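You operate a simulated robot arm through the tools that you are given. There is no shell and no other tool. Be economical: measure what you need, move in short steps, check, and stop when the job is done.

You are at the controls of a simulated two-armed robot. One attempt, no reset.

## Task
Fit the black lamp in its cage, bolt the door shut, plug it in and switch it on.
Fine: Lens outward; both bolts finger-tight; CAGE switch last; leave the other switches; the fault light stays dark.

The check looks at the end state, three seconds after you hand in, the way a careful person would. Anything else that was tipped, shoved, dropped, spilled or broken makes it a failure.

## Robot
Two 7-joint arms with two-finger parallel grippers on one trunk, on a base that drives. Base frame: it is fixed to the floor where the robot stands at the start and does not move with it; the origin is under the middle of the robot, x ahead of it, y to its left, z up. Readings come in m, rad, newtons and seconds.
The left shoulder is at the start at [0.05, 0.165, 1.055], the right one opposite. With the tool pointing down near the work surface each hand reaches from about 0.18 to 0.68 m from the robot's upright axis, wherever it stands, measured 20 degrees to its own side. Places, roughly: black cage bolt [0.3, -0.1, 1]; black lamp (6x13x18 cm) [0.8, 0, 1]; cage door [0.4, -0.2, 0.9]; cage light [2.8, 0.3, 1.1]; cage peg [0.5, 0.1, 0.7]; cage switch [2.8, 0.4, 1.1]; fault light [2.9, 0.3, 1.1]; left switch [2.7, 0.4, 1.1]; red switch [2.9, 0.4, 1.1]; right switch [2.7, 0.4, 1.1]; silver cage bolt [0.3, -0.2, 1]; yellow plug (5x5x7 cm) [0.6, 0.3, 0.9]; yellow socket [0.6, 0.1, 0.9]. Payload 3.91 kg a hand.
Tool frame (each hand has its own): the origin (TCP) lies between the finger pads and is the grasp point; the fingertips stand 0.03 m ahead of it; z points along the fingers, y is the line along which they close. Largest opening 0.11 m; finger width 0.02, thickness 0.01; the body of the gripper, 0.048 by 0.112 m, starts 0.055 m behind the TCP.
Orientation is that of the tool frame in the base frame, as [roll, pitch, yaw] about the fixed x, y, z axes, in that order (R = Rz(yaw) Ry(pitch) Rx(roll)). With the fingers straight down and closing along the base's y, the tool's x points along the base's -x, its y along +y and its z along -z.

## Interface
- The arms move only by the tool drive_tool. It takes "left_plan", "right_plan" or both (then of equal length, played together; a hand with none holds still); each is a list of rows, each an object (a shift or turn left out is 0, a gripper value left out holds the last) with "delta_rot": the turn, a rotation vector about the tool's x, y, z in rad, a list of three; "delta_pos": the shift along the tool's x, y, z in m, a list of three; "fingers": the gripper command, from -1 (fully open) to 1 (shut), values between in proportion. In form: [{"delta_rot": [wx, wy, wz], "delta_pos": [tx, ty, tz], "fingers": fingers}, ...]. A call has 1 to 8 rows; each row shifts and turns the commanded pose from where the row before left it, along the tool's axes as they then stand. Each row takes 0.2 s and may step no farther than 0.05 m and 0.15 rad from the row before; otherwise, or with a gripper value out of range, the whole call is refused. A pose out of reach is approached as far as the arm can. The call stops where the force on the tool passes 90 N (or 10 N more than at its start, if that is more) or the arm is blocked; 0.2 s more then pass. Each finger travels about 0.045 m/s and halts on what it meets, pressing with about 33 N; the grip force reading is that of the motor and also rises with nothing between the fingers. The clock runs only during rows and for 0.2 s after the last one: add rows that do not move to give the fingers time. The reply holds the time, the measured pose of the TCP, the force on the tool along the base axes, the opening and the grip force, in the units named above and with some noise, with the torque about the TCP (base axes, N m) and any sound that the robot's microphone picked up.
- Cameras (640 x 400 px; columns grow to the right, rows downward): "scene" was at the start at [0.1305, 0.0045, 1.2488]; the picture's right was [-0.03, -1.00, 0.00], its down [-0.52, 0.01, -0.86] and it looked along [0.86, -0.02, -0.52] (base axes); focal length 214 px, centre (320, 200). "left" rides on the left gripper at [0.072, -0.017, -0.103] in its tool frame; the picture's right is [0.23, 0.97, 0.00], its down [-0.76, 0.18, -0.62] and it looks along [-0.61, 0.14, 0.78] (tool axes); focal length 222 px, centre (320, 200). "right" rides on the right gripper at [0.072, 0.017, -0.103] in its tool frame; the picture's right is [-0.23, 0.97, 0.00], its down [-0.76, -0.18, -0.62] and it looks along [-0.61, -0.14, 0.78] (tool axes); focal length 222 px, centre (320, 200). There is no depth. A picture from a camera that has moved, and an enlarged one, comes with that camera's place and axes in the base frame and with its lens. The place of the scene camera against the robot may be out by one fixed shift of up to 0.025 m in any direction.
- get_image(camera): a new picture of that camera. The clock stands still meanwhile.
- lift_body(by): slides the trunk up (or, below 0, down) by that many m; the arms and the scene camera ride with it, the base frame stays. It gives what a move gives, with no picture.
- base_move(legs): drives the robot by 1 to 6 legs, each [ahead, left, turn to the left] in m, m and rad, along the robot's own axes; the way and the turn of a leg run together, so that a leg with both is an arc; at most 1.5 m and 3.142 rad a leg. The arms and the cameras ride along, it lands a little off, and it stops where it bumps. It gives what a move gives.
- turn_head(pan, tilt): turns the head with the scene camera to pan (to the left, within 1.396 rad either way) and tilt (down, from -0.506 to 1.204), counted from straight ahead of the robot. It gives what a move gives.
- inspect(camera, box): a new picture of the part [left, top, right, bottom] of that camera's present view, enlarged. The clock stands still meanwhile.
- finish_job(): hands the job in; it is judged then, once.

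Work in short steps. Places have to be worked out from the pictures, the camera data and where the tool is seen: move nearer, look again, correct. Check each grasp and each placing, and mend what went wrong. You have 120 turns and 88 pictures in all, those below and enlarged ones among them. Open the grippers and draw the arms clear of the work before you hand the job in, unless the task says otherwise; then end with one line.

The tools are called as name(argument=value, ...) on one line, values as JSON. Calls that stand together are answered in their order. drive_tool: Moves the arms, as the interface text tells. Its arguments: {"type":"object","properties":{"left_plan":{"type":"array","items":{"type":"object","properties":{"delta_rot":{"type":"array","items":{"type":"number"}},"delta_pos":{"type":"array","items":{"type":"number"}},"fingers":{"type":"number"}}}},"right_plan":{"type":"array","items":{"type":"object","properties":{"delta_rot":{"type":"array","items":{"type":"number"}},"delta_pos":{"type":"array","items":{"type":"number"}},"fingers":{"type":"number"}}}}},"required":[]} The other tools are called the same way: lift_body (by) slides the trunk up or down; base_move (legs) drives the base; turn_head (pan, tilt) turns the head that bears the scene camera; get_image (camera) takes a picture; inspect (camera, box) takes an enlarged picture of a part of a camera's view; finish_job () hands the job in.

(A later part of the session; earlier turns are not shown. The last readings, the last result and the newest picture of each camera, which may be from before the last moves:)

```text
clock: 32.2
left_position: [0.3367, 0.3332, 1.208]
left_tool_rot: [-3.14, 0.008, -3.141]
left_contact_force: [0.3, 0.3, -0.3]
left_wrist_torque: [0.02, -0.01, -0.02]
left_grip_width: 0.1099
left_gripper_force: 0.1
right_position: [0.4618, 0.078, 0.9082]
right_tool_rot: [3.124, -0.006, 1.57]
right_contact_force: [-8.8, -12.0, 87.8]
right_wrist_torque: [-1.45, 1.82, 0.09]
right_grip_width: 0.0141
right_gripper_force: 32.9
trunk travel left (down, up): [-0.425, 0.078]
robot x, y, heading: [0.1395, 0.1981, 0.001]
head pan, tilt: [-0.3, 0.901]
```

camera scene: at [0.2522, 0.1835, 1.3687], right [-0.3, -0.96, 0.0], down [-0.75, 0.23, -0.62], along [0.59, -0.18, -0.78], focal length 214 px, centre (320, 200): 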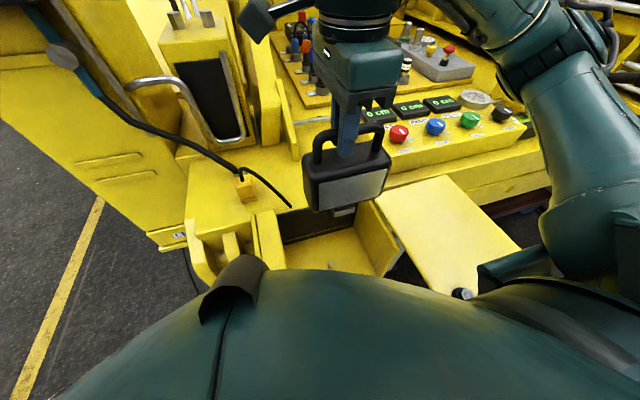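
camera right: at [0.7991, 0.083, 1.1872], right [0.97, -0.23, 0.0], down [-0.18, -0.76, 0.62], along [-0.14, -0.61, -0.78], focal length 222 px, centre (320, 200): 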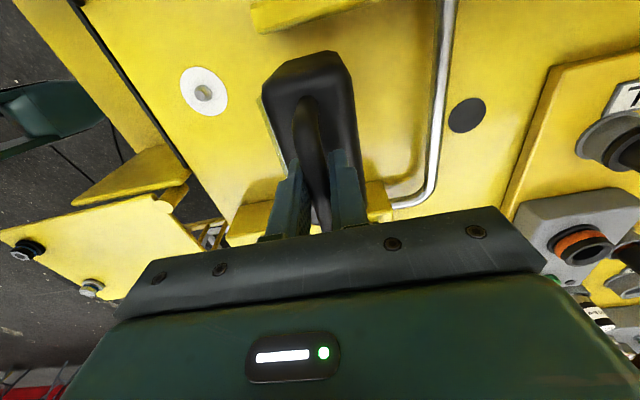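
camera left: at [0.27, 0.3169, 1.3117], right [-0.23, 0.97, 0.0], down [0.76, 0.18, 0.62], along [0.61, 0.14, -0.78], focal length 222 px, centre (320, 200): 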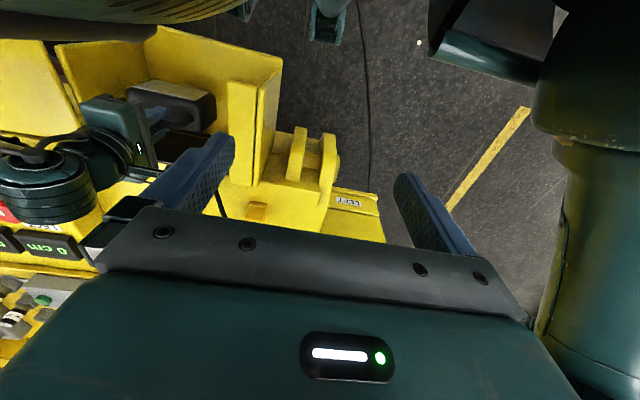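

The foot met something at TCP z≈0.910, which is probably the peg top off-centre. I raise the lamp clear to measure its foot against the fingers from two sides.

drive_tool(right_plan=[{"delta_pos": [0, 0, -0.04]}, {"delta_pos": [0, 0, -0.05]}, {"delta_pos": [0, 0, -0.05]}, {"delta_pos": [0, 0, -0.05]}, {"delta_pos": [0, 0, -0.05]}, {"delta_pos": [0, 0, -0.05]}, {"delta_pos": [0, 0, -0.05]}, {"delta_pos": [0, 0, 0]}])

turn_head(pan=-0.3, tilt=0.6)

get_image(camera="scene")

get_image(camera="left")

```text
clock: 34.0
left_position: [0.3431, 0.3334, 1.2079]
left_tool_rot: [-3.141, -0.001, -3.141]
left_contact_force: [-0.4, 0.3, -0.1]
left_wrist_torque: [0.02, 0.0, 0.02]
left_grip_width: 0.1097
left_gripper_force: 0.1
right_position: [0.4621, 0.074, 1.2386]
right_tool_rot: [-3.139, 0.001, 1.573]
right_contact_force: [0.2, -0.4, -10.2]
right_wrist_torque: [0.09, 0.02, 0.02]
right_grip_width: 0.0139
right_gripper_force: 33.0
trunk travel left (down, up): [-0.425, 0.078]
robot x, y, heading: [0.1385, 0.1966, -0.002]
head pan, tilt: [-0.3, 0.901]
```

```text
clock: 34.8
left_position: [0.3427, 0.3325, 1.2083]
left_tool_rot: [-3.141, 0.001, 3.141]
left_contact_force: [0.8, 0.2, 0.3]
left_wrist_torque: [-0.01, 0.01, 0.0]
left_grip_width: 0.1097
left_gripper_force: 0.0
right_position: [0.4607, 0.074, 1.2397]
right_tool_rot: [-3.141, 0.001, 1.573]
right_contact_force: [0.0, -0.5, -11.2]
right_wrist_torque: [0.1, 0.01, -0.01]
right_grip_width: 0.0136
right_gripper_force: 33.3
trunk travel left (down, up): [-0.425, 0.078]
robot x, y, heading: [0.1399, 0.2025, 0.0]
head pan, tilt: [-0.3, 0.6]
```

```text
55 pictures are left
camera scene: at [0.2645, 0.1797, 1.3934], right [-0.3, -0.96, 0.0], down [-0.54, 0.17, -0.82], along [0.79, -0.24, -0.57], focal length 214 px, centre (320, 200)
```

scene: 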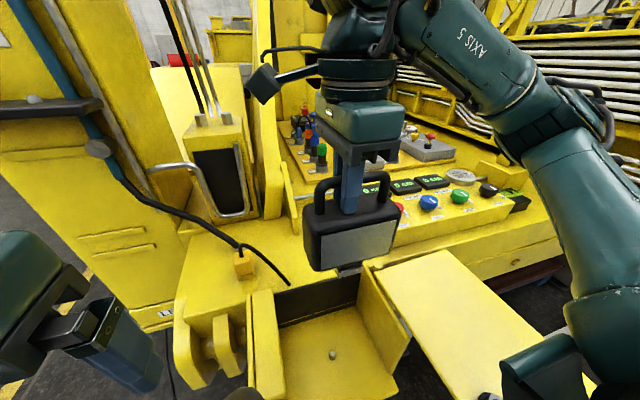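

```text
54 pictures are left
camera left: at [0.2705, 0.3168, 1.312], right [-0.23, 0.97, 0.0], down [0.76, 0.18, 0.62], along [0.61, 0.14, -0.78], focal length 222 px, centre (320, 200)
```

left: 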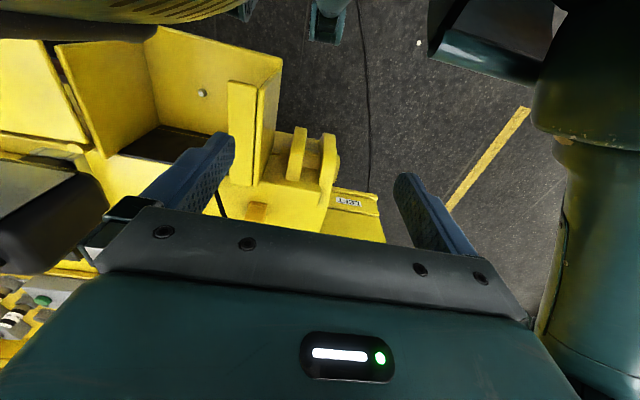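

I enlarge the lamp in the scene view.

inspect(camera="scene", box=[280, 120, 430, 290])

```text
2.35 times, centred on (355, 205) of scene
camera zoom: at [0.2645, 0.1797, 1.3934], right [-0.3, -0.96, 0.0], down [-0.54, 0.17, -0.82], along [0.79, -0.24, -0.57], focal length 505 px, centre (238, 188)
```

zoom: 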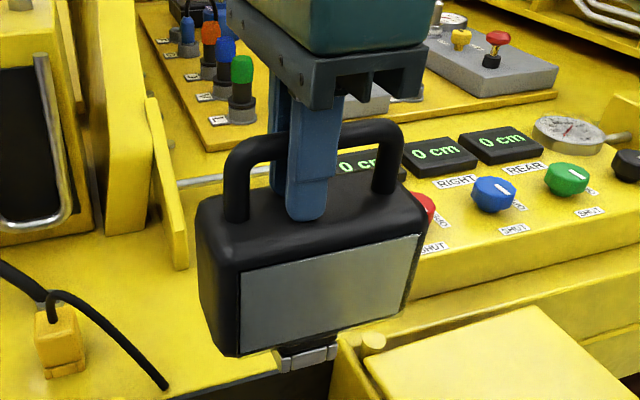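

The lamp centre sits about 9 mm to −y of the TCP, and the peg is at [0.462, 0.076]. I shift +y by 10 mm and go down again.

drive_tool(right_plan=[{"delta_pos": [0.01, 0, 0.045]}, {"delta_pos": [0, 0, 0.045]}, {"delta_pos": [0, 0, 0.045]}, {"delta_pos": [0, 0, 0.045]}, {"delta_pos": [0, 0, 0.045]}, {"delta_pos": [0, 0, 0.045]}, {"delta_pos": [0, 0, 0.045]}, {"delta_pos": [0, 0, 0]}])

drive_tool(right_plan=[{"delta_pos": [0, 0, 0.006]}, {"delta_pos": [0, 0, 0.006]}, {"delta_pos": [0, 0, 0]}])

```text
clock: 36.6
left_position: [0.3421, 0.3341, 1.2075]
left_tool_rot: [-3.141, 0.001, -3.141]
left_contact_force: [-0.5, -0.3, 0.3]
left_wrist_torque: [0.0, -0.01, -0.01]
left_grip_width: 0.11
left_gripper_force: 0.1
right_position: [0.4626, 0.0866, 0.9238]
right_tool_rot: [-3.141, 0.001, 1.572]
right_contact_force: [0.6, -0.2, -10.6]
right_wrist_torque: [0.12, 0.03, -0.01]
right_grip_width: 0.0135
right_gripper_force: 33.0
trunk travel left (down, up): [-0.425, 0.078]
robot x, y, heading: [0.1392, 0.1986, 0.007]
head pan, tilt: [-0.3, 0.6]
```

```text
clock: 37.4
left_position: [0.3422, 0.3335, 1.2071]
left_tool_rot: [-3.141, -0.001, -3.141]
left_contact_force: [-0.2, 0.1, 0.0]
left_wrist_torque: [0.01, 0.0, -0.01]
left_grip_width: 0.1098
left_gripper_force: 0.0
right_position: [0.462, 0.0855, 0.9122]
right_tool_rot: [3.142, -0.003, 1.569]
right_contact_force: [0.6, -0.2, -9.8]
right_wrist_torque: [0.12, 0.0, 0.04]
right_grip_width: 0.0135
right_gripper_force: 32.8
trunk travel left (down, up): [-0.425, 0.078]
robot x, y, heading: [0.1401, 0.2004, -0.004]
head pan, tilt: [-0.3, 0.6]
```

There's no contact yet. I continue down in small steps.

drive_tool(right_plan=[{"delta_pos": [0, 0, 0.003]}, {"delta_pos": [0, 0, 0.002]}, {"delta_pos": [0, 0, 0]}])

drive_tool(right_plan=[{"delta_pos": [0, 0, 0.003]}, {"delta_pos": [0, 0, 0]}])

```text
clock: 38.2
left_position: [0.3434, 0.3333, 1.2087]
left_tool_rot: [3.141, 0.0, -3.141]
left_contact_force: [-0.6, -0.9, -1.0]
left_wrist_torque: [-0.01, -0.04, -0.03]
left_grip_width: 0.1101
left_gripper_force: 0.0
right_position: [0.4632, 0.0852, 0.9077]
right_tool_rot: [3.141, 0.0, 1.569]
right_contact_force: [-0.5, -0.4, -10.4]
right_wrist_torque: [0.12, 0.01, -0.01]
right_grip_width: 0.0136
right_gripper_force: 33.3
trunk travel left (down, up): [-0.425, 0.078]
robot x, y, heading: [0.1426, 0.1988, 0.0]
head pan, tilt: [-0.3, 0.6]
```

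```text
clock: 38.8
left_position: [0.3433, 0.333, 1.2086]
left_tool_rot: [3.141, 0.0, 3.141]
left_contact_force: [-0.4, -0.2, 0.0]
left_wrist_torque: [0.02, -0.03, 0.02]
left_grip_width: 0.11
left_gripper_force: 0.1
right_position: [0.4623, 0.0852, 0.9041]
right_tool_rot: [3.141, 0.0, 1.571]
right_contact_force: [0.5, 0.2, -10.1]
right_wrist_torque: [0.09, 0.0, -0.03]
right_grip_width: 0.0134
right_gripper_force: 33.4
trunk travel left (down, up): [-0.425, 0.078]
robot x, y, heading: [0.1367, 0.1999, -0.001]
head pan, tilt: [-0.3, 0.6]
```

That's below the earlier contact height with no force, so the foot seems to be sliding over the peg. Continuing.

drive_tool(right_plan=[{"delta_pos": [0, 0, 0.004]}, {"delta_pos": [0, 0, 0.004]}, {"delta_pos": [0, 0, 0]}])

drive_tool(right_plan=[{"delta_pos": [0, 0, 0.003]}, {"delta_pos": [0, 0, 0.003]}, {"delta_pos": [0, 0, 0]}])

```text
clock: 39.6
left_position: [0.3433, 0.3343, 1.2078]
left_tool_rot: [3.141, 0.001, -3.141]
left_contact_force: [0.5, 0.1, 0.8]
left_wrist_torque: [0.01, 0.0, -0.01]
left_grip_width: 0.11
left_gripper_force: 0.0
right_position: [0.4641, 0.087, 0.8975]
right_tool_rot: [-3.141, -0.001, 1.573]
right_contact_force: [-0.3, 0.1, -9.7]
right_wrist_torque: [0.08, 0.05, -0.02]
right_grip_width: 0.0138
right_gripper_force: 33.5
trunk travel left (down, up): [-0.425, 0.078]
robot x, y, heading: [0.1402, 0.2018, -0.005]
head pan, tilt: [-0.3, 0.6]
```

```text
clock: 40.4
left_position: [0.3404, 0.3333, 1.2093]
left_tool_rot: [3.141, 0.001, -3.141]
left_contact_force: [0.9, -0.2, 1.1]
left_wrist_torque: [0.03, -0.03, -0.01]
left_grip_width: 0.1098
left_gripper_force: 0.1
right_position: [0.4631, 0.0871, 0.8951]
right_tool_rot: [3.13, -0.004, 1.573]
right_contact_force: [2.1, -4.9, 45.9]
right_wrist_torque: [-0.24, 0.55, -0.01]
right_grip_width: 0.0138
right_gripper_force: 33.0
trunk travel left (down, up): [-0.425, 0.078]
robot x, y, heading: [0.1386, 0.1987, -0.003]
head pan, tilt: [-0.3, 0.6]
```

There's firm contact at 0.896, 14 mm lower than before. I unload and test sideways: if the peg is in the hole, it should resist.

drive_tool(right_plan=[{"delta_pos": [0, 0, -0.003]}, {"delta_pos": [0.006, 0, 0]}, {"delta_pos": [0, 0, 0]}])

drive_tool(right_plan=[{"delta_pos": [-0.006, 0.0, 0]}, {"delta_pos": [0, 0.006, 0]}, {"delta_pos": [0, 0, 0]}])

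drive_tool(right_plan=[{"delta_pos": [0.0, -0.006, 0]}, {"delta_pos": [0, 0, 0]}])

```text
clock: 41.2
left_position: [0.3414, 0.3332, 1.2082]
left_tool_rot: [-3.141, 0.002, -3.141]
left_contact_force: [-0.6, 0.6, 0.0]
left_wrist_torque: [-0.02, -0.02, -0.02]
left_grip_width: 0.1101
left_gripper_force: 0.1
right_position: [0.4623, 0.0909, 0.8959]
right_tool_rot: [3.139, 0.004, 1.568]
right_contact_force: [3.2, -14.8, 35.4]
right_wrist_torque: [-1.86, -0.22, 0.07]
right_grip_width: 0.0136
right_gripper_force: 32.6
trunk travel left (down, up): [-0.425, 0.078]
robot x, y, heading: [0.1369, 0.1985, -0.003]
head pan, tilt: [-0.3, 0.6]
```

```text
clock: 42.0
left_position: [0.3395, 0.3338, 1.2087]
left_tool_rot: [-3.141, 0.003, -3.141]
left_contact_force: [-1.2, -0.1, 0.0]
left_wrist_torque: [0.02, 0.03, 0.01]
left_grip_width: 0.1097
left_gripper_force: 0.0
right_position: [0.4641, 0.0878, 0.8954]
right_tool_rot: [-3.141, -0.003, 1.579]
right_contact_force: [-12.3, 1.8, 30.8]
right_wrist_torque: [0.74, 1.07, 0.04]
right_grip_width: 0.0136
right_gripper_force: 32.9
trunk travel left (down, up): [-0.425, 0.078]
robot x, y, heading: [0.1377, 0.1975, -0.0]
head pan, tilt: [-0.3, 0.6]
```

```text
clock: 42.6
left_position: [0.3405, 0.3346, 1.2087]
left_tool_rot: [-3.138, 0.003, 3.142]
left_contact_force: [-0.6, 0.4, 0.1]
left_wrist_torque: [-0.04, -0.01, -0.02]
left_grip_width: 0.1102
left_gripper_force: 0.0
right_position: [0.4625, 0.088, 0.8951]
right_tool_rot: [3.138, -0.001, 1.571]
right_contact_force: [-0.1, 9.3, 21.6]
right_wrist_torque: [0.82, -0.04, 0.06]
right_grip_width: 0.0137
right_gripper_force: 33.2
trunk travel left (down, up): [-0.425, 0.078]
robot x, y, heading: [0.1348, 0.1973, 0.005]
head pan, tilt: [-0.3, 0.6]
```

It's still loaded. I raise until the weight hangs free and repeat the test.

drive_tool(right_plan=[{"delta_pos": [0, 0, -0.004]}, {"delta_pos": [0, 0, 0]}])

drive_tool(right_plan=[{"delta_pos": [-0.004, 0, 0]}, {"delta_pos": [-0.004, 0, 0]}, {"delta_pos": [0, 0, 0]}])

drive_tool(right_plan=[{"delta_pos": [0.008, 0, 0]}, {"delta_pos": [0, 0.006, 0]}, {"delta_pos": [0, 0, 0]}])

```text
clock: 43.2
left_position: [0.343, 0.3333, 1.2077]
left_tool_rot: [-3.141, 0.0, -3.141]
left_contact_force: [-0.1, 0.2, 0.0]
left_wrist_torque: [0.02, 0.02, -0.03]
left_grip_width: 0.1099
left_gripper_force: 0.0
right_position: [0.4607, 0.0841, 0.8948]
right_tool_rot: [-3.137, 0.006, 1.569]
right_contact_force: [-1.3, -0.1, -10.7]
right_wrist_torque: [0.12, 0.03, 0.01]
right_grip_width: 0.0136
right_gripper_force: 32.6
trunk travel left (down, up): [-0.425, 0.078]
robot x, y, heading: [0.1395, 0.2021, 0.001]
head pan, tilt: [-0.3, 0.6]
```

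```text
clock: 44.0
left_position: [0.3416, 0.3334, 1.208]
left_tool_rot: [3.142, 0.001, 3.141]
left_contact_force: [0.2, 0.7, 0.0]
left_wrist_torque: [-0.02, -0.01, 0.01]
left_grip_width: 0.1101
left_gripper_force: 0.0
right_position: [0.4621, 0.079, 0.899]
right_tool_rot: [-3.142, -0.001, 1.574]
right_contact_force: [-0.5, 4.8, -10.0]
right_wrist_torque: [0.89, -0.01, -0.04]
right_grip_width: 0.0136
right_gripper_force: 32.8
trunk travel left (down, up): [-0.425, 0.078]
robot x, y, heading: [0.1368, 0.1956, -0.001]
head pan, tilt: [-0.3, 0.6]
```

```text
clock: 44.8
left_position: [0.3424, 0.3324, 1.2076]
left_tool_rot: [-3.141, 0.001, -3.142]
left_contact_force: [-0.3, 0.4, -0.2]
left_wrist_torque: [0.02, 0.0, 0.0]
left_grip_width: 0.1099
left_gripper_force: 0.1
right_position: [0.4678, 0.0857, 0.8989]
right_tool_rot: [-3.139, -0.001, 1.571]
right_contact_force: [-1.3, -0.2, -10.3]
right_wrist_torque: [-0.02, 0.29, 0.02]
right_grip_width: 0.0136
right_gripper_force: 33.5
trunk travel left (down, up): [-0.425, 0.078]
robot x, y, heading: [0.1395, 0.1962, 0.002]
head pan, tilt: [-0.3, 0.6]
```

The sideways load appears at foot level, so the peg is engaged. I centre, seat it and release.

drive_tool(right_plan=[{"delta_pos": [0.0, -0.004, 0]}, {"delta_pos": [0, 0, 0.004]}, {"delta_pos": [0, 0, 0]}])

drive_tool(right_plan=[{"fingers": 0.3}, {"delta_pos": [0, 0, 0]}, {"delta_pos": [0, 0, 0]}])

get_image(camera="right")

```text
clock: 45.6
left_position: [0.34, 0.3348, 1.2085]
left_tool_rot: [-3.141, 0.002, 3.141]
left_contact_force: [-0.4, 0.2, -1.1]
left_wrist_torque: [-0.01, 0.01, 0.01]
left_grip_width: 0.1101
left_gripper_force: 0.0
right_position: [0.4636, 0.0876, 0.8975]
right_tool_rot: [3.137, -0.001, 1.574]
right_contact_force: [-3.5, -1.0, 17.9]
right_wrist_torque: [-1.0, -0.04, -0.11]
right_grip_width: 0.0134
right_gripper_force: 33.1
trunk travel left (down, up): [-0.425, 0.078]
robot x, y, heading: [0.1399, 0.1979, 0.004]
head pan, tilt: [-0.3, 0.6]
```

```text
clock: 46.4
left_position: [0.3409, 0.334, 1.2081]
left_tool_rot: [3.14, -0.001, -3.141]
left_contact_force: [0.3, 0.2, 0.3]
left_wrist_torque: [0.0, -0.03, 0.03]
left_grip_width: 0.11
left_gripper_force: 0.1
right_position: [0.4657, 0.0869, 0.8942]
right_tool_rot: [3.138, -0.002, 1.572]
right_contact_force: [5.8, 2.0, 18.2]
right_wrist_torque: [-0.01, -0.23, 0.04]
right_grip_width: 0.0374
right_gripper_force: 0.0
trunk travel left (down, up): [-0.425, 0.078]
robot x, y, heading: [0.1383, 0.2007, -0.0]
head pan, tilt: [-0.3, 0.6]
```

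```text
52 pictures are left
camera right: at [0.4815, 0.1593, 0.9982], right [0.97, -0.23, 0.0], down [-0.18, -0.76, 0.62], along [-0.14, -0.61, -0.78], focal length 222 px, centre (320, 200)
```

right: 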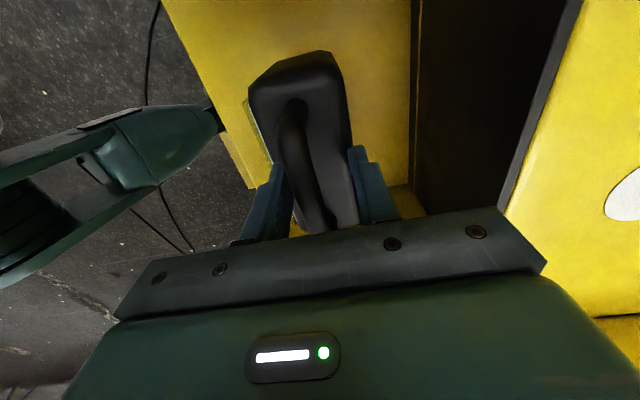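

The fingers are free of the bar but lean on the body's top. I raise slowly, opening slightly, and watch the force.

drive_tool(right_plan=[{"delta_pos": [0, 0, -0.008]}, {"delta_pos": [0, 0, -0.01]}, {"delta_pos": [0, 0, 0]}])

drive_tool(right_plan=[{"delta_pos": [0, 0, -0.02]}, {"delta_pos": [0, 0, -0.04]}, {"delta_pos": [0, 0, -0.05]}, {"delta_pos": [0, 0, -0.05]}, {"delta_pos": [0, 0, -0.05]}, {"delta_pos": [0, 0, -0.05]}, {"delta_pos": [0, 0, 0]}])

get_image(camera="right")

get_image(camera="scene")

get_image(camera="left")

```text
clock: 47.2
left_position: [0.3426, 0.3336, 1.2075]
left_tool_rot: [-3.141, 0.001, -3.142]
left_contact_force: [-0.2, 0.5, -0.5]
left_wrist_torque: [0.03, 0.0, -0.02]
left_grip_width: 0.1099
left_gripper_force: 0.1
right_position: [0.4647, 0.0858, 0.9131]
right_tool_rot: [3.141, 0.0, 1.571]
right_contact_force: [0.7, 0.0, 0.2]
right_wrist_torque: [0.02, 0.0, 0.0]
right_grip_width: 0.0386
right_gripper_force: 0.1
trunk travel left (down, up): [-0.425, 0.078]
robot x, y, heading: [0.1394, 0.2013, 0.003]
head pan, tilt: [-0.3, 0.6]
```

```text
clock: 48.8
left_position: [0.3425, 0.3331, 1.2085]
left_tool_rot: [-3.141, 0.0, 3.141]
left_contact_force: [-1.1, -0.2, -0.1]
left_wrist_torque: [0.03, 0.04, 0.01]
left_grip_width: 0.1101
left_gripper_force: 0.1
right_position: [0.4645, 0.0859, 1.1719]
right_tool_rot: [3.141, 0.001, 1.573]
right_contact_force: [1.2, 0.5, -0.4]
right_wrist_torque: [-0.01, 0.02, 0.0]
right_grip_width: 0.0387
right_gripper_force: 0.0
trunk travel left (down, up): [-0.425, 0.078]
robot x, y, heading: [0.1366, 0.1972, 0.003]
head pan, tilt: [-0.3, 0.6]
```

```text
51 pictures are left
camera right: at [0.4813, 0.1574, 1.275], right [0.97, -0.23, 0.0], down [-0.18, -0.76, 0.62], along [-0.14, -0.61, -0.78], focal length 222 px, centre (320, 200)
```

right: 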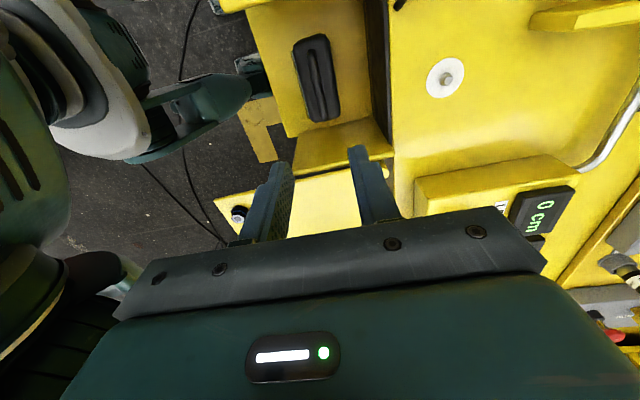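

```text
50 pictures are left
camera scene: at [0.2641, 0.1798, 1.3935], right [-0.3, -0.96, 0.0], down [-0.54, 0.17, -0.82], along [0.79, -0.24, -0.57], focal length 214 px, centre (320, 200)
```

scene: 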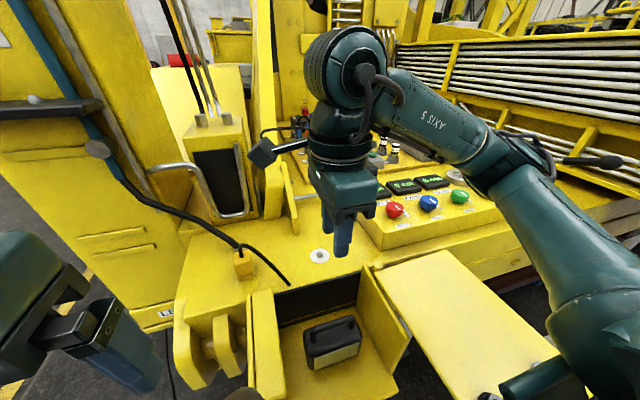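

```text
49 pictures are left
camera left: at [0.2702, 0.3169, 1.3121], right [-0.23, 0.97, 0.0], down [0.76, 0.18, 0.62], along [0.61, 0.14, -0.78], focal length 222 px, centre (320, 200)
```

left: 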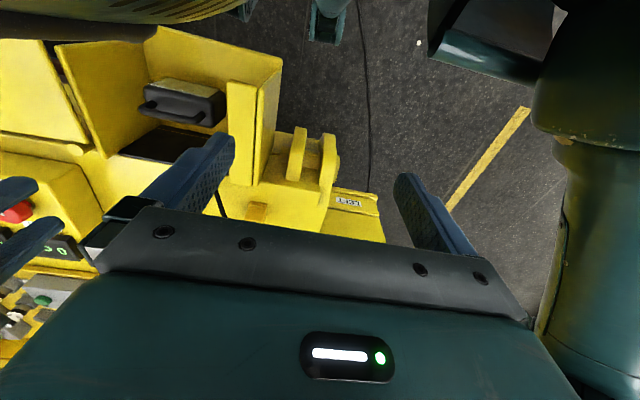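

The lamp stands upright on its peg, lens outward. The door will sweep out to about x=0.16, so I back the robot away and lower the trunk to check clearances.

base_move(legs=[[-0.2, 0, 0], [0, -0.1, 0]])

lift_body(by=-0.15)

turn_head(pan=0.0, tilt=0.6)

get_image(camera="scene")

get_image(camera="right")

```text
clock: 51.2
left_position: [0.1424, 0.2333, 1.2088]
left_tool_rot: [3.141, -0.001, 3.14]
left_contact_force: [0.4, 0.2, -0.5]
left_wrist_torque: [0.01, 0.03, 0.0]
left_grip_width: 0.11
left_gripper_force: 0.1
right_position: [0.2639, -0.0147, 1.1717]
right_tool_rot: [-3.141, -0.003, 1.573]
right_contact_force: [0.6, 0.0, -0.1]
right_wrist_torque: [0.01, -0.02, 0.01]
right_grip_width: 0.0384
right_gripper_force: 0.0
trunk travel left (down, up): [-0.425, 0.078]
robot x, y, heading: [-0.0586, 0.1011, 0.002]
head pan, tilt: [-0.3, 0.6]
```

```text
clock: 52.9
left_position: [0.141, 0.2354, 1.0592]
left_tool_rot: [-3.14, 0.001, -3.141]
left_contact_force: [0.5, -0.6, 0.9]
left_wrist_torque: [0.01, 0.03, -0.01]
left_grip_width: 0.1101
left_gripper_force: 0.0
right_position: [0.2629, -0.0144, 1.0216]
right_tool_rot: [-3.141, 0.001, 1.572]
right_contact_force: [0.3, -0.8, -1.3]
right_wrist_torque: [0.02, 0.01, 0.01]
right_grip_width: 0.0384
right_gripper_force: 0.1
trunk travel left (down, up): [-0.275, 0.228]
robot x, y, heading: [-0.064, 0.0994, -0.006]
head pan, tilt: [-0.3, 0.6]
```

```text
clock: 53.7
left_position: [0.1416, 0.2347, 1.0588]
left_tool_rot: [3.141, -0.001, -3.142]
left_contact_force: [0.5, 0.1, -0.9]
left_wrist_torque: [-0.03, 0.03, -0.01]
left_grip_width: 0.1103
left_gripper_force: 0.0
right_position: [0.2644, -0.0135, 1.0212]
right_tool_rot: [3.141, 0.0, 1.572]
right_contact_force: [-0.2, -1.3, -0.5]
right_wrist_torque: [-0.03, -0.02, -0.01]
right_grip_width: 0.0388
right_gripper_force: 0.0
trunk travel left (down, up): [-0.275, 0.228]
robot x, y, heading: [-0.0647, 0.1014, 0.005]
head pan, tilt: [0.0, 0.6]
```

```text
48 pictures are left
camera scene: at [0.0669, 0.1069, 1.2436], right [0.0, -1.0, 0.0], down [-0.56, 0.0, -0.83], along [0.83, 0.0, -0.56], focal length 214 px, centre (320, 200)
```

scene: 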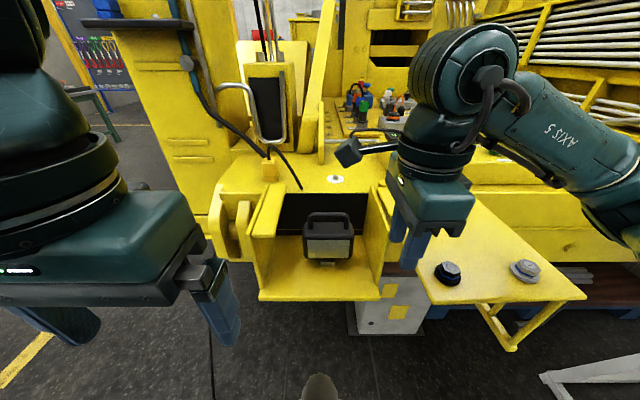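

```text
47 pictures are left
camera right: at [0.2803, 0.0586, 1.1247], right [0.97, -0.23, 0.0], down [-0.18, -0.76, 0.62], along [-0.14, -0.61, -0.78], focal length 222 px, centre (320, 200)
```

right: 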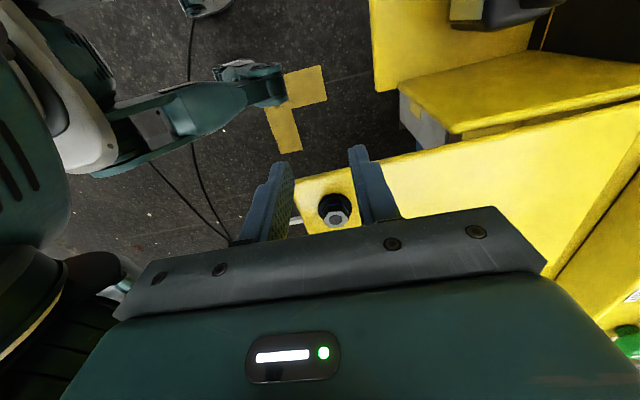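

I enlarge the cage with the lamp, and the door with its support bracket.

inspect(camera="scene", box=[200, 150, 400, 310])

inspect(camera="scene", box=[380, 190, 600, 360])

```text
2.50 times, centred on (300, 230) of scene
camera zoom: at [0.0669, 0.1069, 1.2436], right [0.0, -1.0, 0.0], down [-0.56, 0.0, -0.83], along [0.83, 0.0, -0.56], focal length 536 px, centre (370, 125)
```

zoom: 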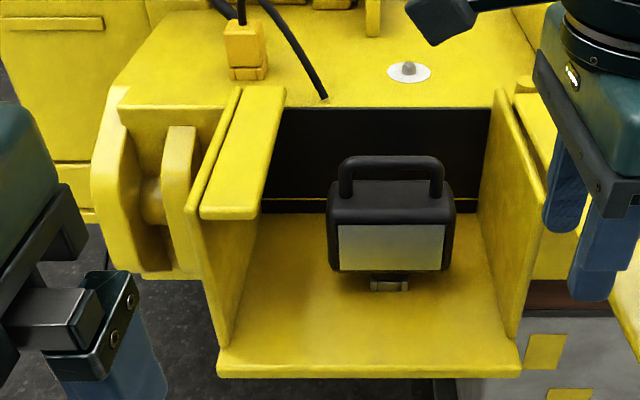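

```text
2.35 times, centred on (490, 275) of scene
camera zoom: at [0.0669, 0.1069, 1.2436], right [0.0, -1.0, 0.0], down [-0.56, 0.0, -0.83], along [0.83, 0.0, -0.56], focal length 505 px, centre (-80, 24)
```

zoom: 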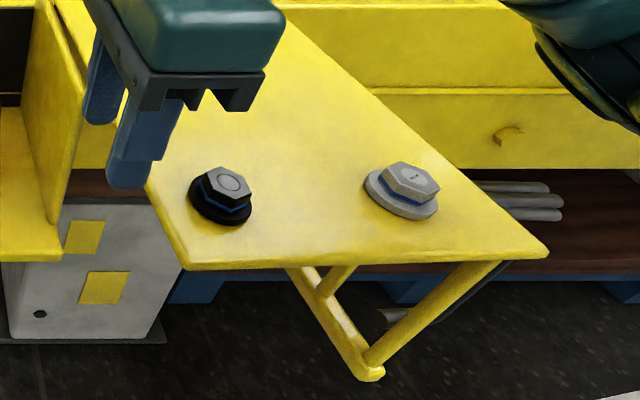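

The lamp is below the walls and straight. I close the right fingers and bring them to the door's right-hand edge, outside it.

drive_tool(right_plan=[{"delta_pos": [0, 0, -0.04], "fingers": 1}, {"delta_pos": [-0.045, 0.02, 0]}, {"delta_pos": [-0.045, 0.02, 0]}, {"delta_pos": [-0.045, 0.02, 0]}, {"delta_pos": [-0.045, 0.02, 0]}, {"delta_pos": [-0.045, 0.02, 0]}, {"delta_pos": [-0.045, 0.02, 0]}, {"delta_pos": [-0.045, 0.02, 0]}])

get_image(camera="right")

get_image(camera="scene")

```text
clock: 55.5
left_position: [0.1412, 0.2348, 1.0577]
left_tool_rot: [3.141, 0.0, 3.14]
left_contact_force: [1.0, -0.6, -0.2]
left_wrist_torque: [0.0, 0.06, 0.0]
left_grip_width: 0.11
left_gripper_force: 0.1
right_position: [0.4035, -0.3302, 1.0604]
right_tool_rot: [3.141, 0.001, 1.571]
right_contact_force: [-0.1, -0.4, 0.1]
right_wrist_torque: [0.01, 0.0, -0.01]
right_grip_width: 0.0
right_gripper_force: 32.9
trunk travel left (down, up): [-0.275, 0.228]
robot x, y, heading: [-0.0617, 0.1004, -0.001]
head pan, tilt: [0.0, 0.6]
```

```text
44 pictures are left
camera right: at [0.4207, -0.2572, 1.1643], right [0.97, -0.23, 0.0], down [-0.18, -0.76, 0.62], along [-0.14, -0.61, -0.78], focal length 222 px, centre (320, 200)
```

right: 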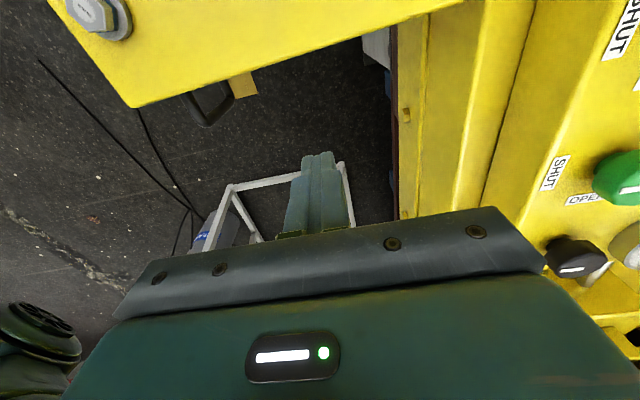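

```text
43 pictures are left
camera scene: at [0.0671, 0.1067, 1.2435], right [0.0, -1.0, 0.0], down [-0.57, 0.0, -0.82], along [0.82, 0.0, -0.57], focal length 214 px, centre (320, 200)
```

scene: 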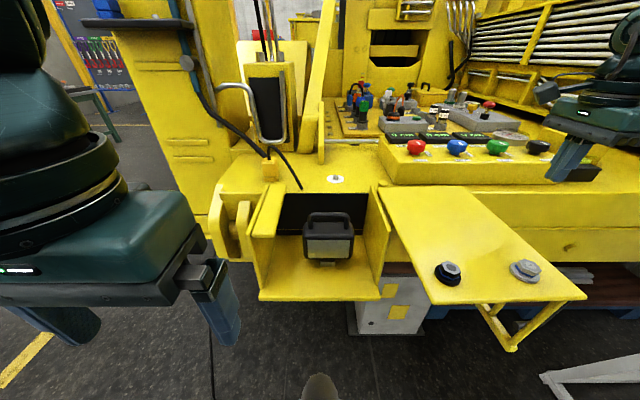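

The door's right edge is at y≈−0.275. I lower the closed fingers beside it and start pushing toward +y along the arc.

drive_tool(right_plan=[{"delta_pos": [0, 0, 0.045]}, {"delta_pos": [0, 0, 0.045]}, {"delta_pos": [0, 0, 0.04]}, {"delta_pos": [0.025, 0, 0]}, {"delta_pos": [0.01, 0, 0]}, {"delta_pos": [0.01, -0.01, 0]}, {"delta_pos": [0, 0, 0]}])

drive_tool(right_plan=[{"delta_pos": [0.02, -0.025, 0]}, {"delta_pos": [0.025, -0.025, 0]}, {"delta_pos": [0, 0, 0]}])

get_image(camera="scene")

```text
clock: 57.1
left_position: [0.1405, 0.2348, 1.0576]
left_tool_rot: [-3.141, -0.001, -3.14]
left_contact_force: [0.1, 0.5, -0.6]
left_wrist_torque: [-0.01, 0.01, 0.03]
left_grip_width: 0.11
left_gripper_force: 0.0
right_position: [0.3935, -0.2829, 0.9327]
right_tool_rot: [3.141, 0.0, 1.572]
right_contact_force: [0.2, 0.7, 0.6]
right_wrist_torque: [0.04, -0.01, -0.01]
right_grip_width: 0.0003
right_gripper_force: 33.2
trunk travel left (down, up): [-0.275, 0.228]
robot x, y, heading: [-0.0613, 0.0966, -0.001]
head pan, tilt: [0.0, 0.6]
```

```text
clock: 57.9
left_position: [0.1401, 0.2351, 1.058]
left_tool_rot: [3.141, -0.001, -3.141]
left_contact_force: [0.1, 0.5, 0.1]
left_wrist_torque: [-0.03, -0.01, 0.02]
left_grip_width: 0.1099
left_gripper_force: 0.2
right_position: [0.3438, -0.2361, 0.933]
right_tool_rot: [3.14, -0.002, 1.573]
right_contact_force: [0.3, 0.1, -0.2]
right_wrist_torque: [0.0, 0.01, 0.01]
right_grip_width: 0.0
right_gripper_force: 33.3
trunk travel left (down, up): [-0.275, 0.228]
robot x, y, heading: [-0.0634, 0.0966, -0.003]
head pan, tilt: [0.0, 0.6]
```

```text
42 pictures are left
camera scene: at [0.0668, 0.1069, 1.2436], right [0.0, -1.0, 0.0], down [-0.56, 0.0, -0.83], along [0.83, 0.0, -0.56], focal length 214 px, centre (320, 200)
```

scene: 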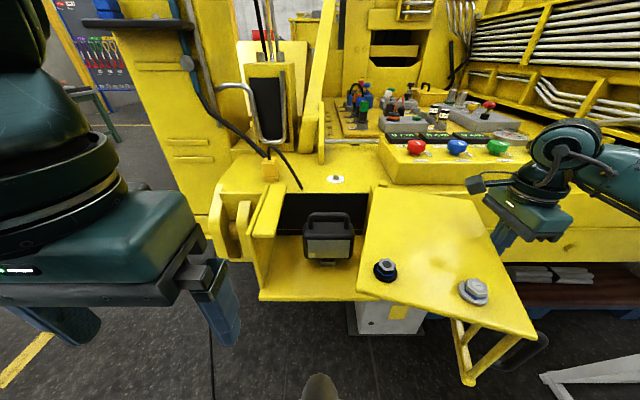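

The door swings easily, as modelled. I continue along the arc to about 60°.

drive_tool(right_plan=[{"delta_pos": [0.025, -0.02, 0]}, {"delta_pos": [0.026, -0.019, 0]}, {"delta_pos": [0.033, -0.014, 0]}, {"delta_pos": [0.033, -0.013, 0]}, {"delta_pos": [0.036, -0.005, 0]}, {"delta_pos": [0.036, -0.003, 0]}, {"delta_pos": [0, 0, 0]}])

get_image(camera="scene")

```text
clock: 59.5
left_position: [0.1409, 0.2341, 1.0581]
left_tool_rot: [3.141, 0.0, -3.141]
left_contact_force: [0.5, 0.3, -0.2]
left_wrist_torque: [0.01, 0.02, 0.0]
left_grip_width: 0.11
left_gripper_force: 0.1
right_position: [0.269, -0.0492, 0.931]
right_tool_rot: [-3.141, 0.0, 1.573]
right_contact_force: [0.8, 1.1, 0.4]
right_wrist_torque: [-0.01, 0.02, 0.02]
right_grip_width: 0.0001
right_gripper_force: 33.1
trunk travel left (down, up): [-0.275, 0.228]
robot x, y, heading: [-0.0598, 0.1008, 0.001]
head pan, tilt: [0.0, 0.6]
```

```text
41 pictures are left
camera scene: at [0.0669, 0.1069, 1.2436], right [0.0, -1.0, 0.0], down [-0.56, 0.0, -0.83], along [0.83, 0.0, -0.56], focal length 214 px, centre (320, 200)
```

scene: 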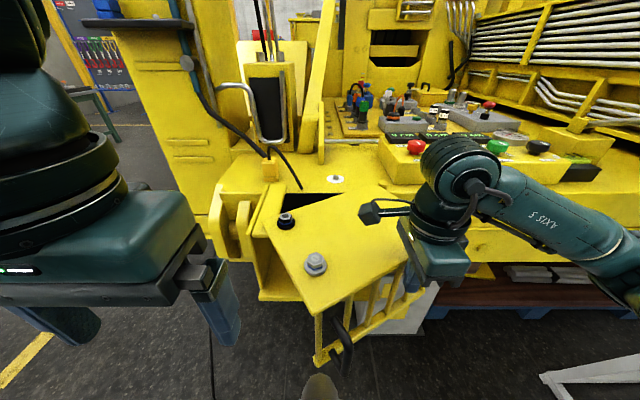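

The front grille hangs on the door and will close the cage front. I continue to shut it.

drive_tool(right_plan=[{"delta_pos": [0.036, 0.003, 0]}, {"delta_pos": [0.035, 0.007, 0]}, {"delta_pos": [0.033, 0.012, 0]}, {"delta_pos": [0.02, 0.008, 0]}, {"delta_pos": [0, 0, 0]}])

get_image(camera="scene")

```text
clock: 60.7
left_position: [0.1418, 0.2338, 1.0586]
left_tool_rot: [3.141, 0.0, 3.139]
left_contact_force: [0.4, 0.2, -0.4]
left_wrist_torque: [0.01, -0.03, 0.01]
left_grip_width: 0.1097
left_gripper_force: 0.1
right_position: [0.299, 0.0741, 0.9308]
right_tool_rot: [-3.141, -0.001, 1.574]
right_contact_force: [-0.7, -0.2, 0.5]
right_wrist_torque: [0.0, 0.0, 0.0]
right_grip_width: 0.0
right_gripper_force: 32.9
trunk travel left (down, up): [-0.275, 0.228]
robot x, y, heading: [-0.0639, 0.0969, -0.001]
head pan, tilt: [0.0, 0.6]
```

```text
40 pictures are left
camera scene: at [0.0669, 0.107, 1.2436], right [0.0, -1.0, 0.0], down [-0.56, 0.0, -0.83], along [0.83, 0.0, -0.56], focal length 214 px, centre (320, 200)
```

scene: 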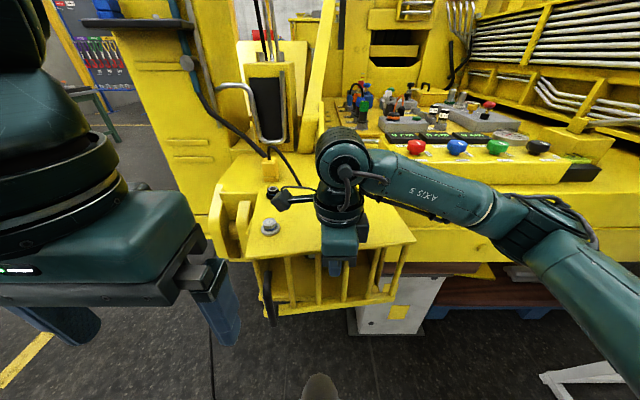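

Nearly shut. I shift left along the front and push it home in +x until it resists.

drive_tool(right_plan=[{"delta_pos": [0.03, 0.008, 0]}, {"delta_pos": [0.03, 0.01, 0]}, {"delta_pos": [0, 0.01, 0]}, {"delta_pos": [0, 0.01, 0]}, {"delta_pos": [0, 0, 0]}])

drive_tool(right_plan=[{"delta_pos": [0, 0.008, 0]}, {"delta_pos": [0, 0.006, 0]}, {"delta_pos": [0, 0, 0]}])

get_image(camera="scene")

```text
clock: 62.1
left_position: [0.1373, 0.2339, 1.0595]
left_tool_rot: [3.14, 0.004, 3.142]
left_contact_force: [0.3, -0.1, -0.4]
left_wrist_torque: [-0.01, 0.0, 0.04]
left_grip_width: 0.1099
left_gripper_force: 0.0
right_position: [0.3195, 0.1342, 0.9328]
right_tool_rot: [-3.109, 0.001, 1.605]
right_contact_force: [-28.5, -7.6, 8.6]
right_wrist_torque: [-0.06, -0.5, -0.43]
right_grip_width: 0.0001
right_gripper_force: 32.6
trunk travel left (down, up): [-0.275, 0.228]
robot x, y, heading: [-0.0623, 0.1009, -0.003]
head pan, tilt: [0.0, 0.6]
stopped in row 5 (right hand): the force on the tool passed its limit (the readings are from after the stop); the commanded pose is now the measured one
```

```text
clock: 62.7
left_position: [0.1358, 0.2326, 1.0589]
left_tool_rot: [3.14, 0.004, -3.141]
left_contact_force: [-0.2, -0.5, 0.1]
left_wrist_torque: [0.02, 0.02, -0.02]
left_grip_width: 0.11
left_gripper_force: 0.0
right_position: [0.3191, 0.1369, 0.931]
right_tool_rot: [-3.083, 0.006, 1.632]
right_contact_force: [-34.4, -10.6, 13.8]
right_wrist_torque: [-0.07, -0.66, -0.53]
right_grip_width: 0.0
right_gripper_force: 33.1
trunk travel left (down, up): [-0.275, 0.228]
robot x, y, heading: [-0.0657, 0.0981, -0.0]
head pan, tilt: [0.0, 0.6]
stopped in row 3 (right hand): the force on the tool passed its limit (the readings are from after the stop); the commanded pose is now the measured one
```

```text
39 pictures are left
camera scene: at [0.0603, 0.1048, 1.2443], right [0.0, -1.0, 0.0], down [-0.56, 0.0, -0.83], along [0.83, 0.0, -0.56], focal length 214 px, centre (320, 200)
```

scene: 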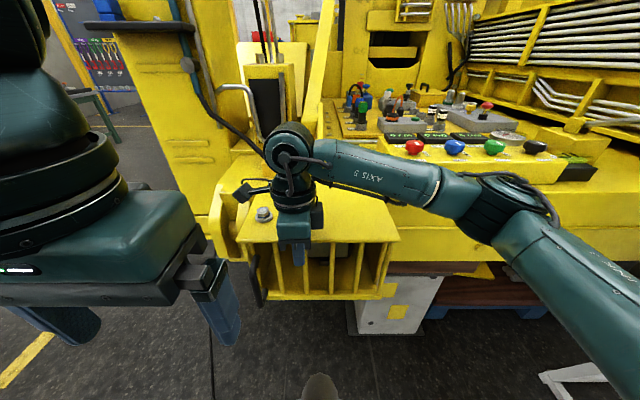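

The door is against its stop. I back the right hand off, lift it clear, straighten it, and look down on the bolts with the left hand.

drive_tool(right_plan=[{"delta_pos": [0, -0.02, 0]}, {"delta_pos": [0, -0.03, 0]}, {"delta_pos": [0, 0, -0.05], "delta_rot": [0, -0.058, 0.061]}, {"delta_pos": [0, 0, -0.05]}, {"delta_pos": [0, 0, -0.05]}, {"delta_pos": [-0.045, 0, 0]}, {"delta_pos": [-0.045, 0, 0]}, {"delta_pos": [-0.045, 0, 0]}])

drive_tool(right_plan=[{"delta_pos": [-0.045, 0, 0]}, {"delta_pos": [-0.045, 0, 0]}, {"delta_pos": [0, 0, 0]}, {"delta_pos": [0, 0, 0]}, {"delta_pos": [0, 0, 0]}], left_plan=[{"delta_pos": [0, 0, -0.04]}, {"delta_pos": [-0.04, 0, -0.02]}, {"delta_pos": [-0.04, 0, -0.02]}, {"delta_pos": [-0.045, 0, 0]}, {"delta_pos": [0, 0, 0]}])

get_image(camera="left")

get_image(camera="scene")

```text
clock: 64.5
left_position: [0.139, 0.2337, 1.0583]
left_tool_rot: [3.141, 0.001, -3.141]
left_contact_force: [0.1, -0.4, -0.4]
left_wrist_torque: [0.03, 0.02, -0.03]
left_grip_width: 0.11
left_gripper_force: 0.1
right_position: [0.2841, 0.0081, 1.0903]
right_tool_rot: [-3.084, 0.067, 1.567]
right_contact_force: [0.6, 0.1, 0.1]
right_wrist_torque: [-0.01, -0.01, 0.01]
right_grip_width: 0.0
right_gripper_force: 33.0
trunk travel left (down, up): [-0.275, 0.228]
robot x, y, heading: [-0.0647, 0.0995, 0.001]
head pan, tilt: [0.0, 0.6]
```

```text
clock: 65.7
left_position: [0.2641, 0.2346, 1.1387]
left_tool_rot: [-3.141, 0.004, 3.14]
left_contact_force: [-0.3, 0.2, -0.6]
left_wrist_torque: [-0.01, 0.01, 0.01]
left_grip_width: 0.11
left_gripper_force: 0.1
right_position: [0.2848, -0.0818, 1.097]
right_tool_rot: [-3.086, 0.068, 1.566]
right_contact_force: [0.4, 0.9, -0.6]
right_wrist_torque: [0.0, 0.0, -0.05]
right_grip_width: 0.0
right_gripper_force: 32.8
trunk travel left (down, up): [-0.275, 0.228]
robot x, y, heading: [-0.0655, 0.101, -0.001]
head pan, tilt: [0.0, 0.6]
```

```text
38 pictures are left
camera left: at [0.1922, 0.218, 1.2427], right [-0.23, 0.97, 0.0], down [0.76, 0.18, 0.62], along [0.61, 0.14, -0.78], focal length 222 px, centre (320, 200)
```

left: 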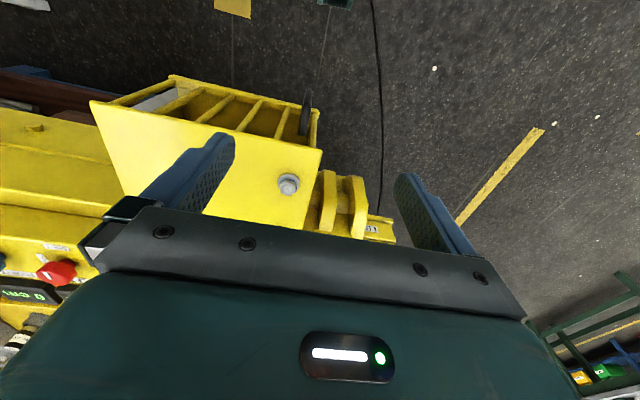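

```text
37 pictures are left
camera scene: at [0.0648, 0.1066, 1.2436], right [0.0, -1.0, 0.0], down [-0.56, 0.0, -0.83], along [0.83, 0.0, -0.56], focal length 214 px, centre (320, 200)
```

scene: 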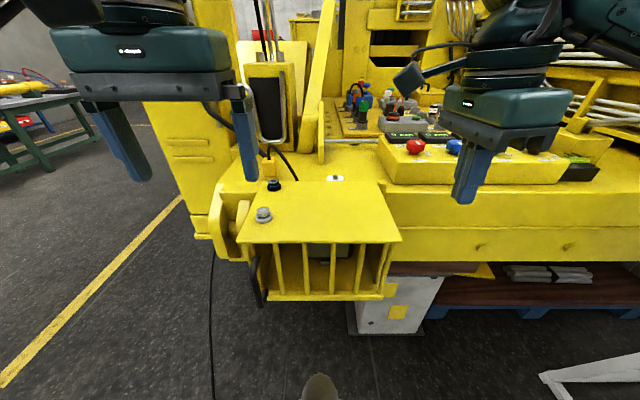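

I enlarge the silver bolt to see its head's position and its flats.

inspect(camera="left", box=[250, 155, 330, 215])

inspect(camera="scene", box=[220, 160, 340, 260])

```text
6.67 times, centred on (290, 185) of left
camera zoom: at [0.1922, 0.218, 1.2427], right [-0.23, 0.97, 0.0], down [0.76, 0.18, 0.62], along [0.61, 0.14, -0.78], focal length 1481 px, centre (520, 300)
```

zoom: 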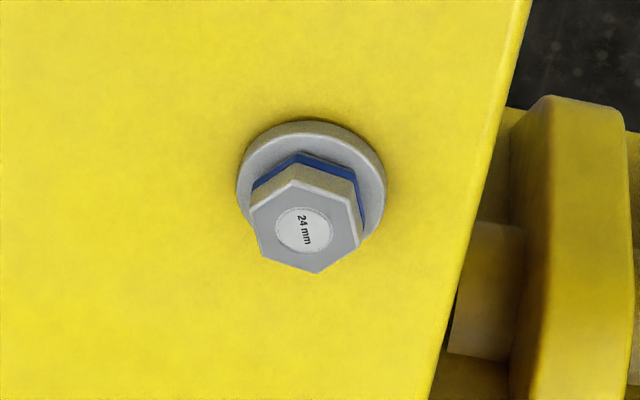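

```text
4.00 times, centred on (280, 210) of scene
camera zoom: at [0.0648, 0.1066, 1.2436], right [0.0, -1.0, 0.0], down [-0.56, 0.0, -0.83], along [0.83, 0.0, -0.56], focal length 858 px, centre (480, 160)
```

zoom: 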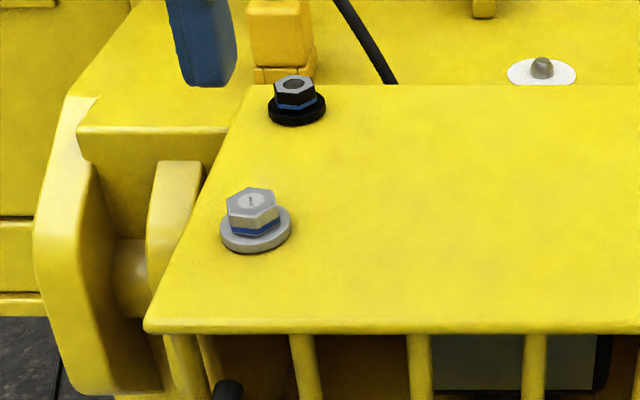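

The silver bolt is a 24 mm hex, with its head top near [0.398, 0.2145, 0.967] and its flats turned about 20°. I move over it and turn the left hand −1.40 rad so it can tighten with a long stroke.

drive_tool(left_plan=[{"delta_pos": [-0.045, -0.007, 0], "delta_rot": [0, 0, 0]}, {"delta_pos": [-0.045, -0.007, 0]}, {"delta_pos": [-0.044, -0.006, 0]}, {"delta_rot": [0, 0, -0.15]}, {"delta_rot": [0, 0, -0.15]}, {"delta_rot": [0, 0, -0.15]}, {"delta_rot": [0, 0, -0.15]}, {"delta_rot": [0, 0, -0.15]}])

drive_tool(left_plan=[{"delta_rot": [0, 0, -0.15]}, {"delta_rot": [0, 0, -0.15]}, {"delta_rot": [0, 0, -0.15]}, {"delta_rot": [0, 0, -0.15]}, {"delta_rot": [0, 0, -0.05], "fingers": -0.3}, {"delta_pos": [0, 0, 0.04]}, {"delta_pos": [0, 0, 0.04]}, {"delta_pos": [0, 0, 0]}])

get_image(camera="left")

```text
clock: 67.5
left_position: [0.398, 0.2138, 1.1379]
left_tool_rot: [-3.141, 0.0, -2.388]
left_contact_force: [-0.1, -1.0, 0.8]
left_wrist_torque: [-0.01, 0.01, -0.04]
left_grip_width: 0.1101
left_gripper_force: 0.1
right_position: [0.2839, -0.0809, 1.0965]
right_tool_rot: [-3.086, 0.068, 1.566]
right_contact_force: [-1.0, 0.6, 0.4]
right_wrist_torque: [-0.02, 0.03, -0.02]
right_grip_width: 0.0
right_gripper_force: 33.2
trunk travel left (down, up): [-0.275, 0.228]
robot x, y, heading: [-0.0651, 0.1002, 0.001]
head pan, tilt: [0.0, 0.6]
```

```text
clock: 69.3
left_position: [0.3977, 0.2146, 1.0582]
left_tool_rot: [-3.141, -0.001, -1.74]
left_contact_force: [0.4, 0.2, 0.3]
left_wrist_torque: [0.01, 0.0, 0.02]
left_grip_width: 0.0715
left_gripper_force: 0.1
right_position: [0.2838, -0.082, 1.0975]
right_tool_rot: [-3.085, 0.07, 1.564]
right_contact_force: [-1.0, -0.1, 0.5]
right_wrist_torque: [0.02, 0.0, -0.03]
right_grip_width: 0.0002
right_gripper_force: 33.1
trunk travel left (down, up): [-0.275, 0.228]
robot x, y, heading: [-0.0632, 0.0969, -0.001]
head pan, tilt: [0.0, 0.6]
```

```text
34 pictures are left
camera left: at [0.4021, 0.1398, 1.1618], right [-1.0, -0.06, 0.0], down [-0.05, 0.78, 0.62], along [-0.04, 0.62, -0.78], focal length 222 px, centre (320, 200)
```

left: 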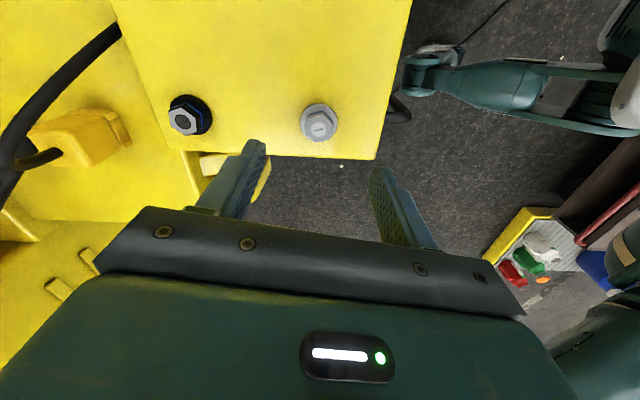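

I check the flats against the finger direction for both bolts.

inspect(camera="left", box=[150, 80, 360, 180])

```text
3.05 times, centred on (255, 130) of left
camera zoom: at [0.4021, 0.1398, 1.1618], right [-1.0, -0.06, 0.0], down [-0.05, 0.78, 0.62], along [-0.04, 0.62, -0.78], focal length 677 px, centre (518, 413)
```

zoom: 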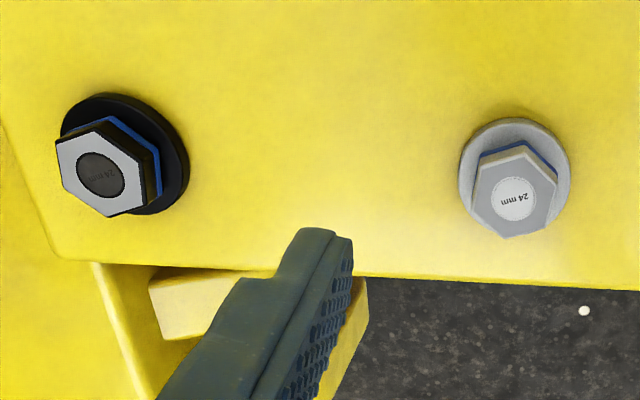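

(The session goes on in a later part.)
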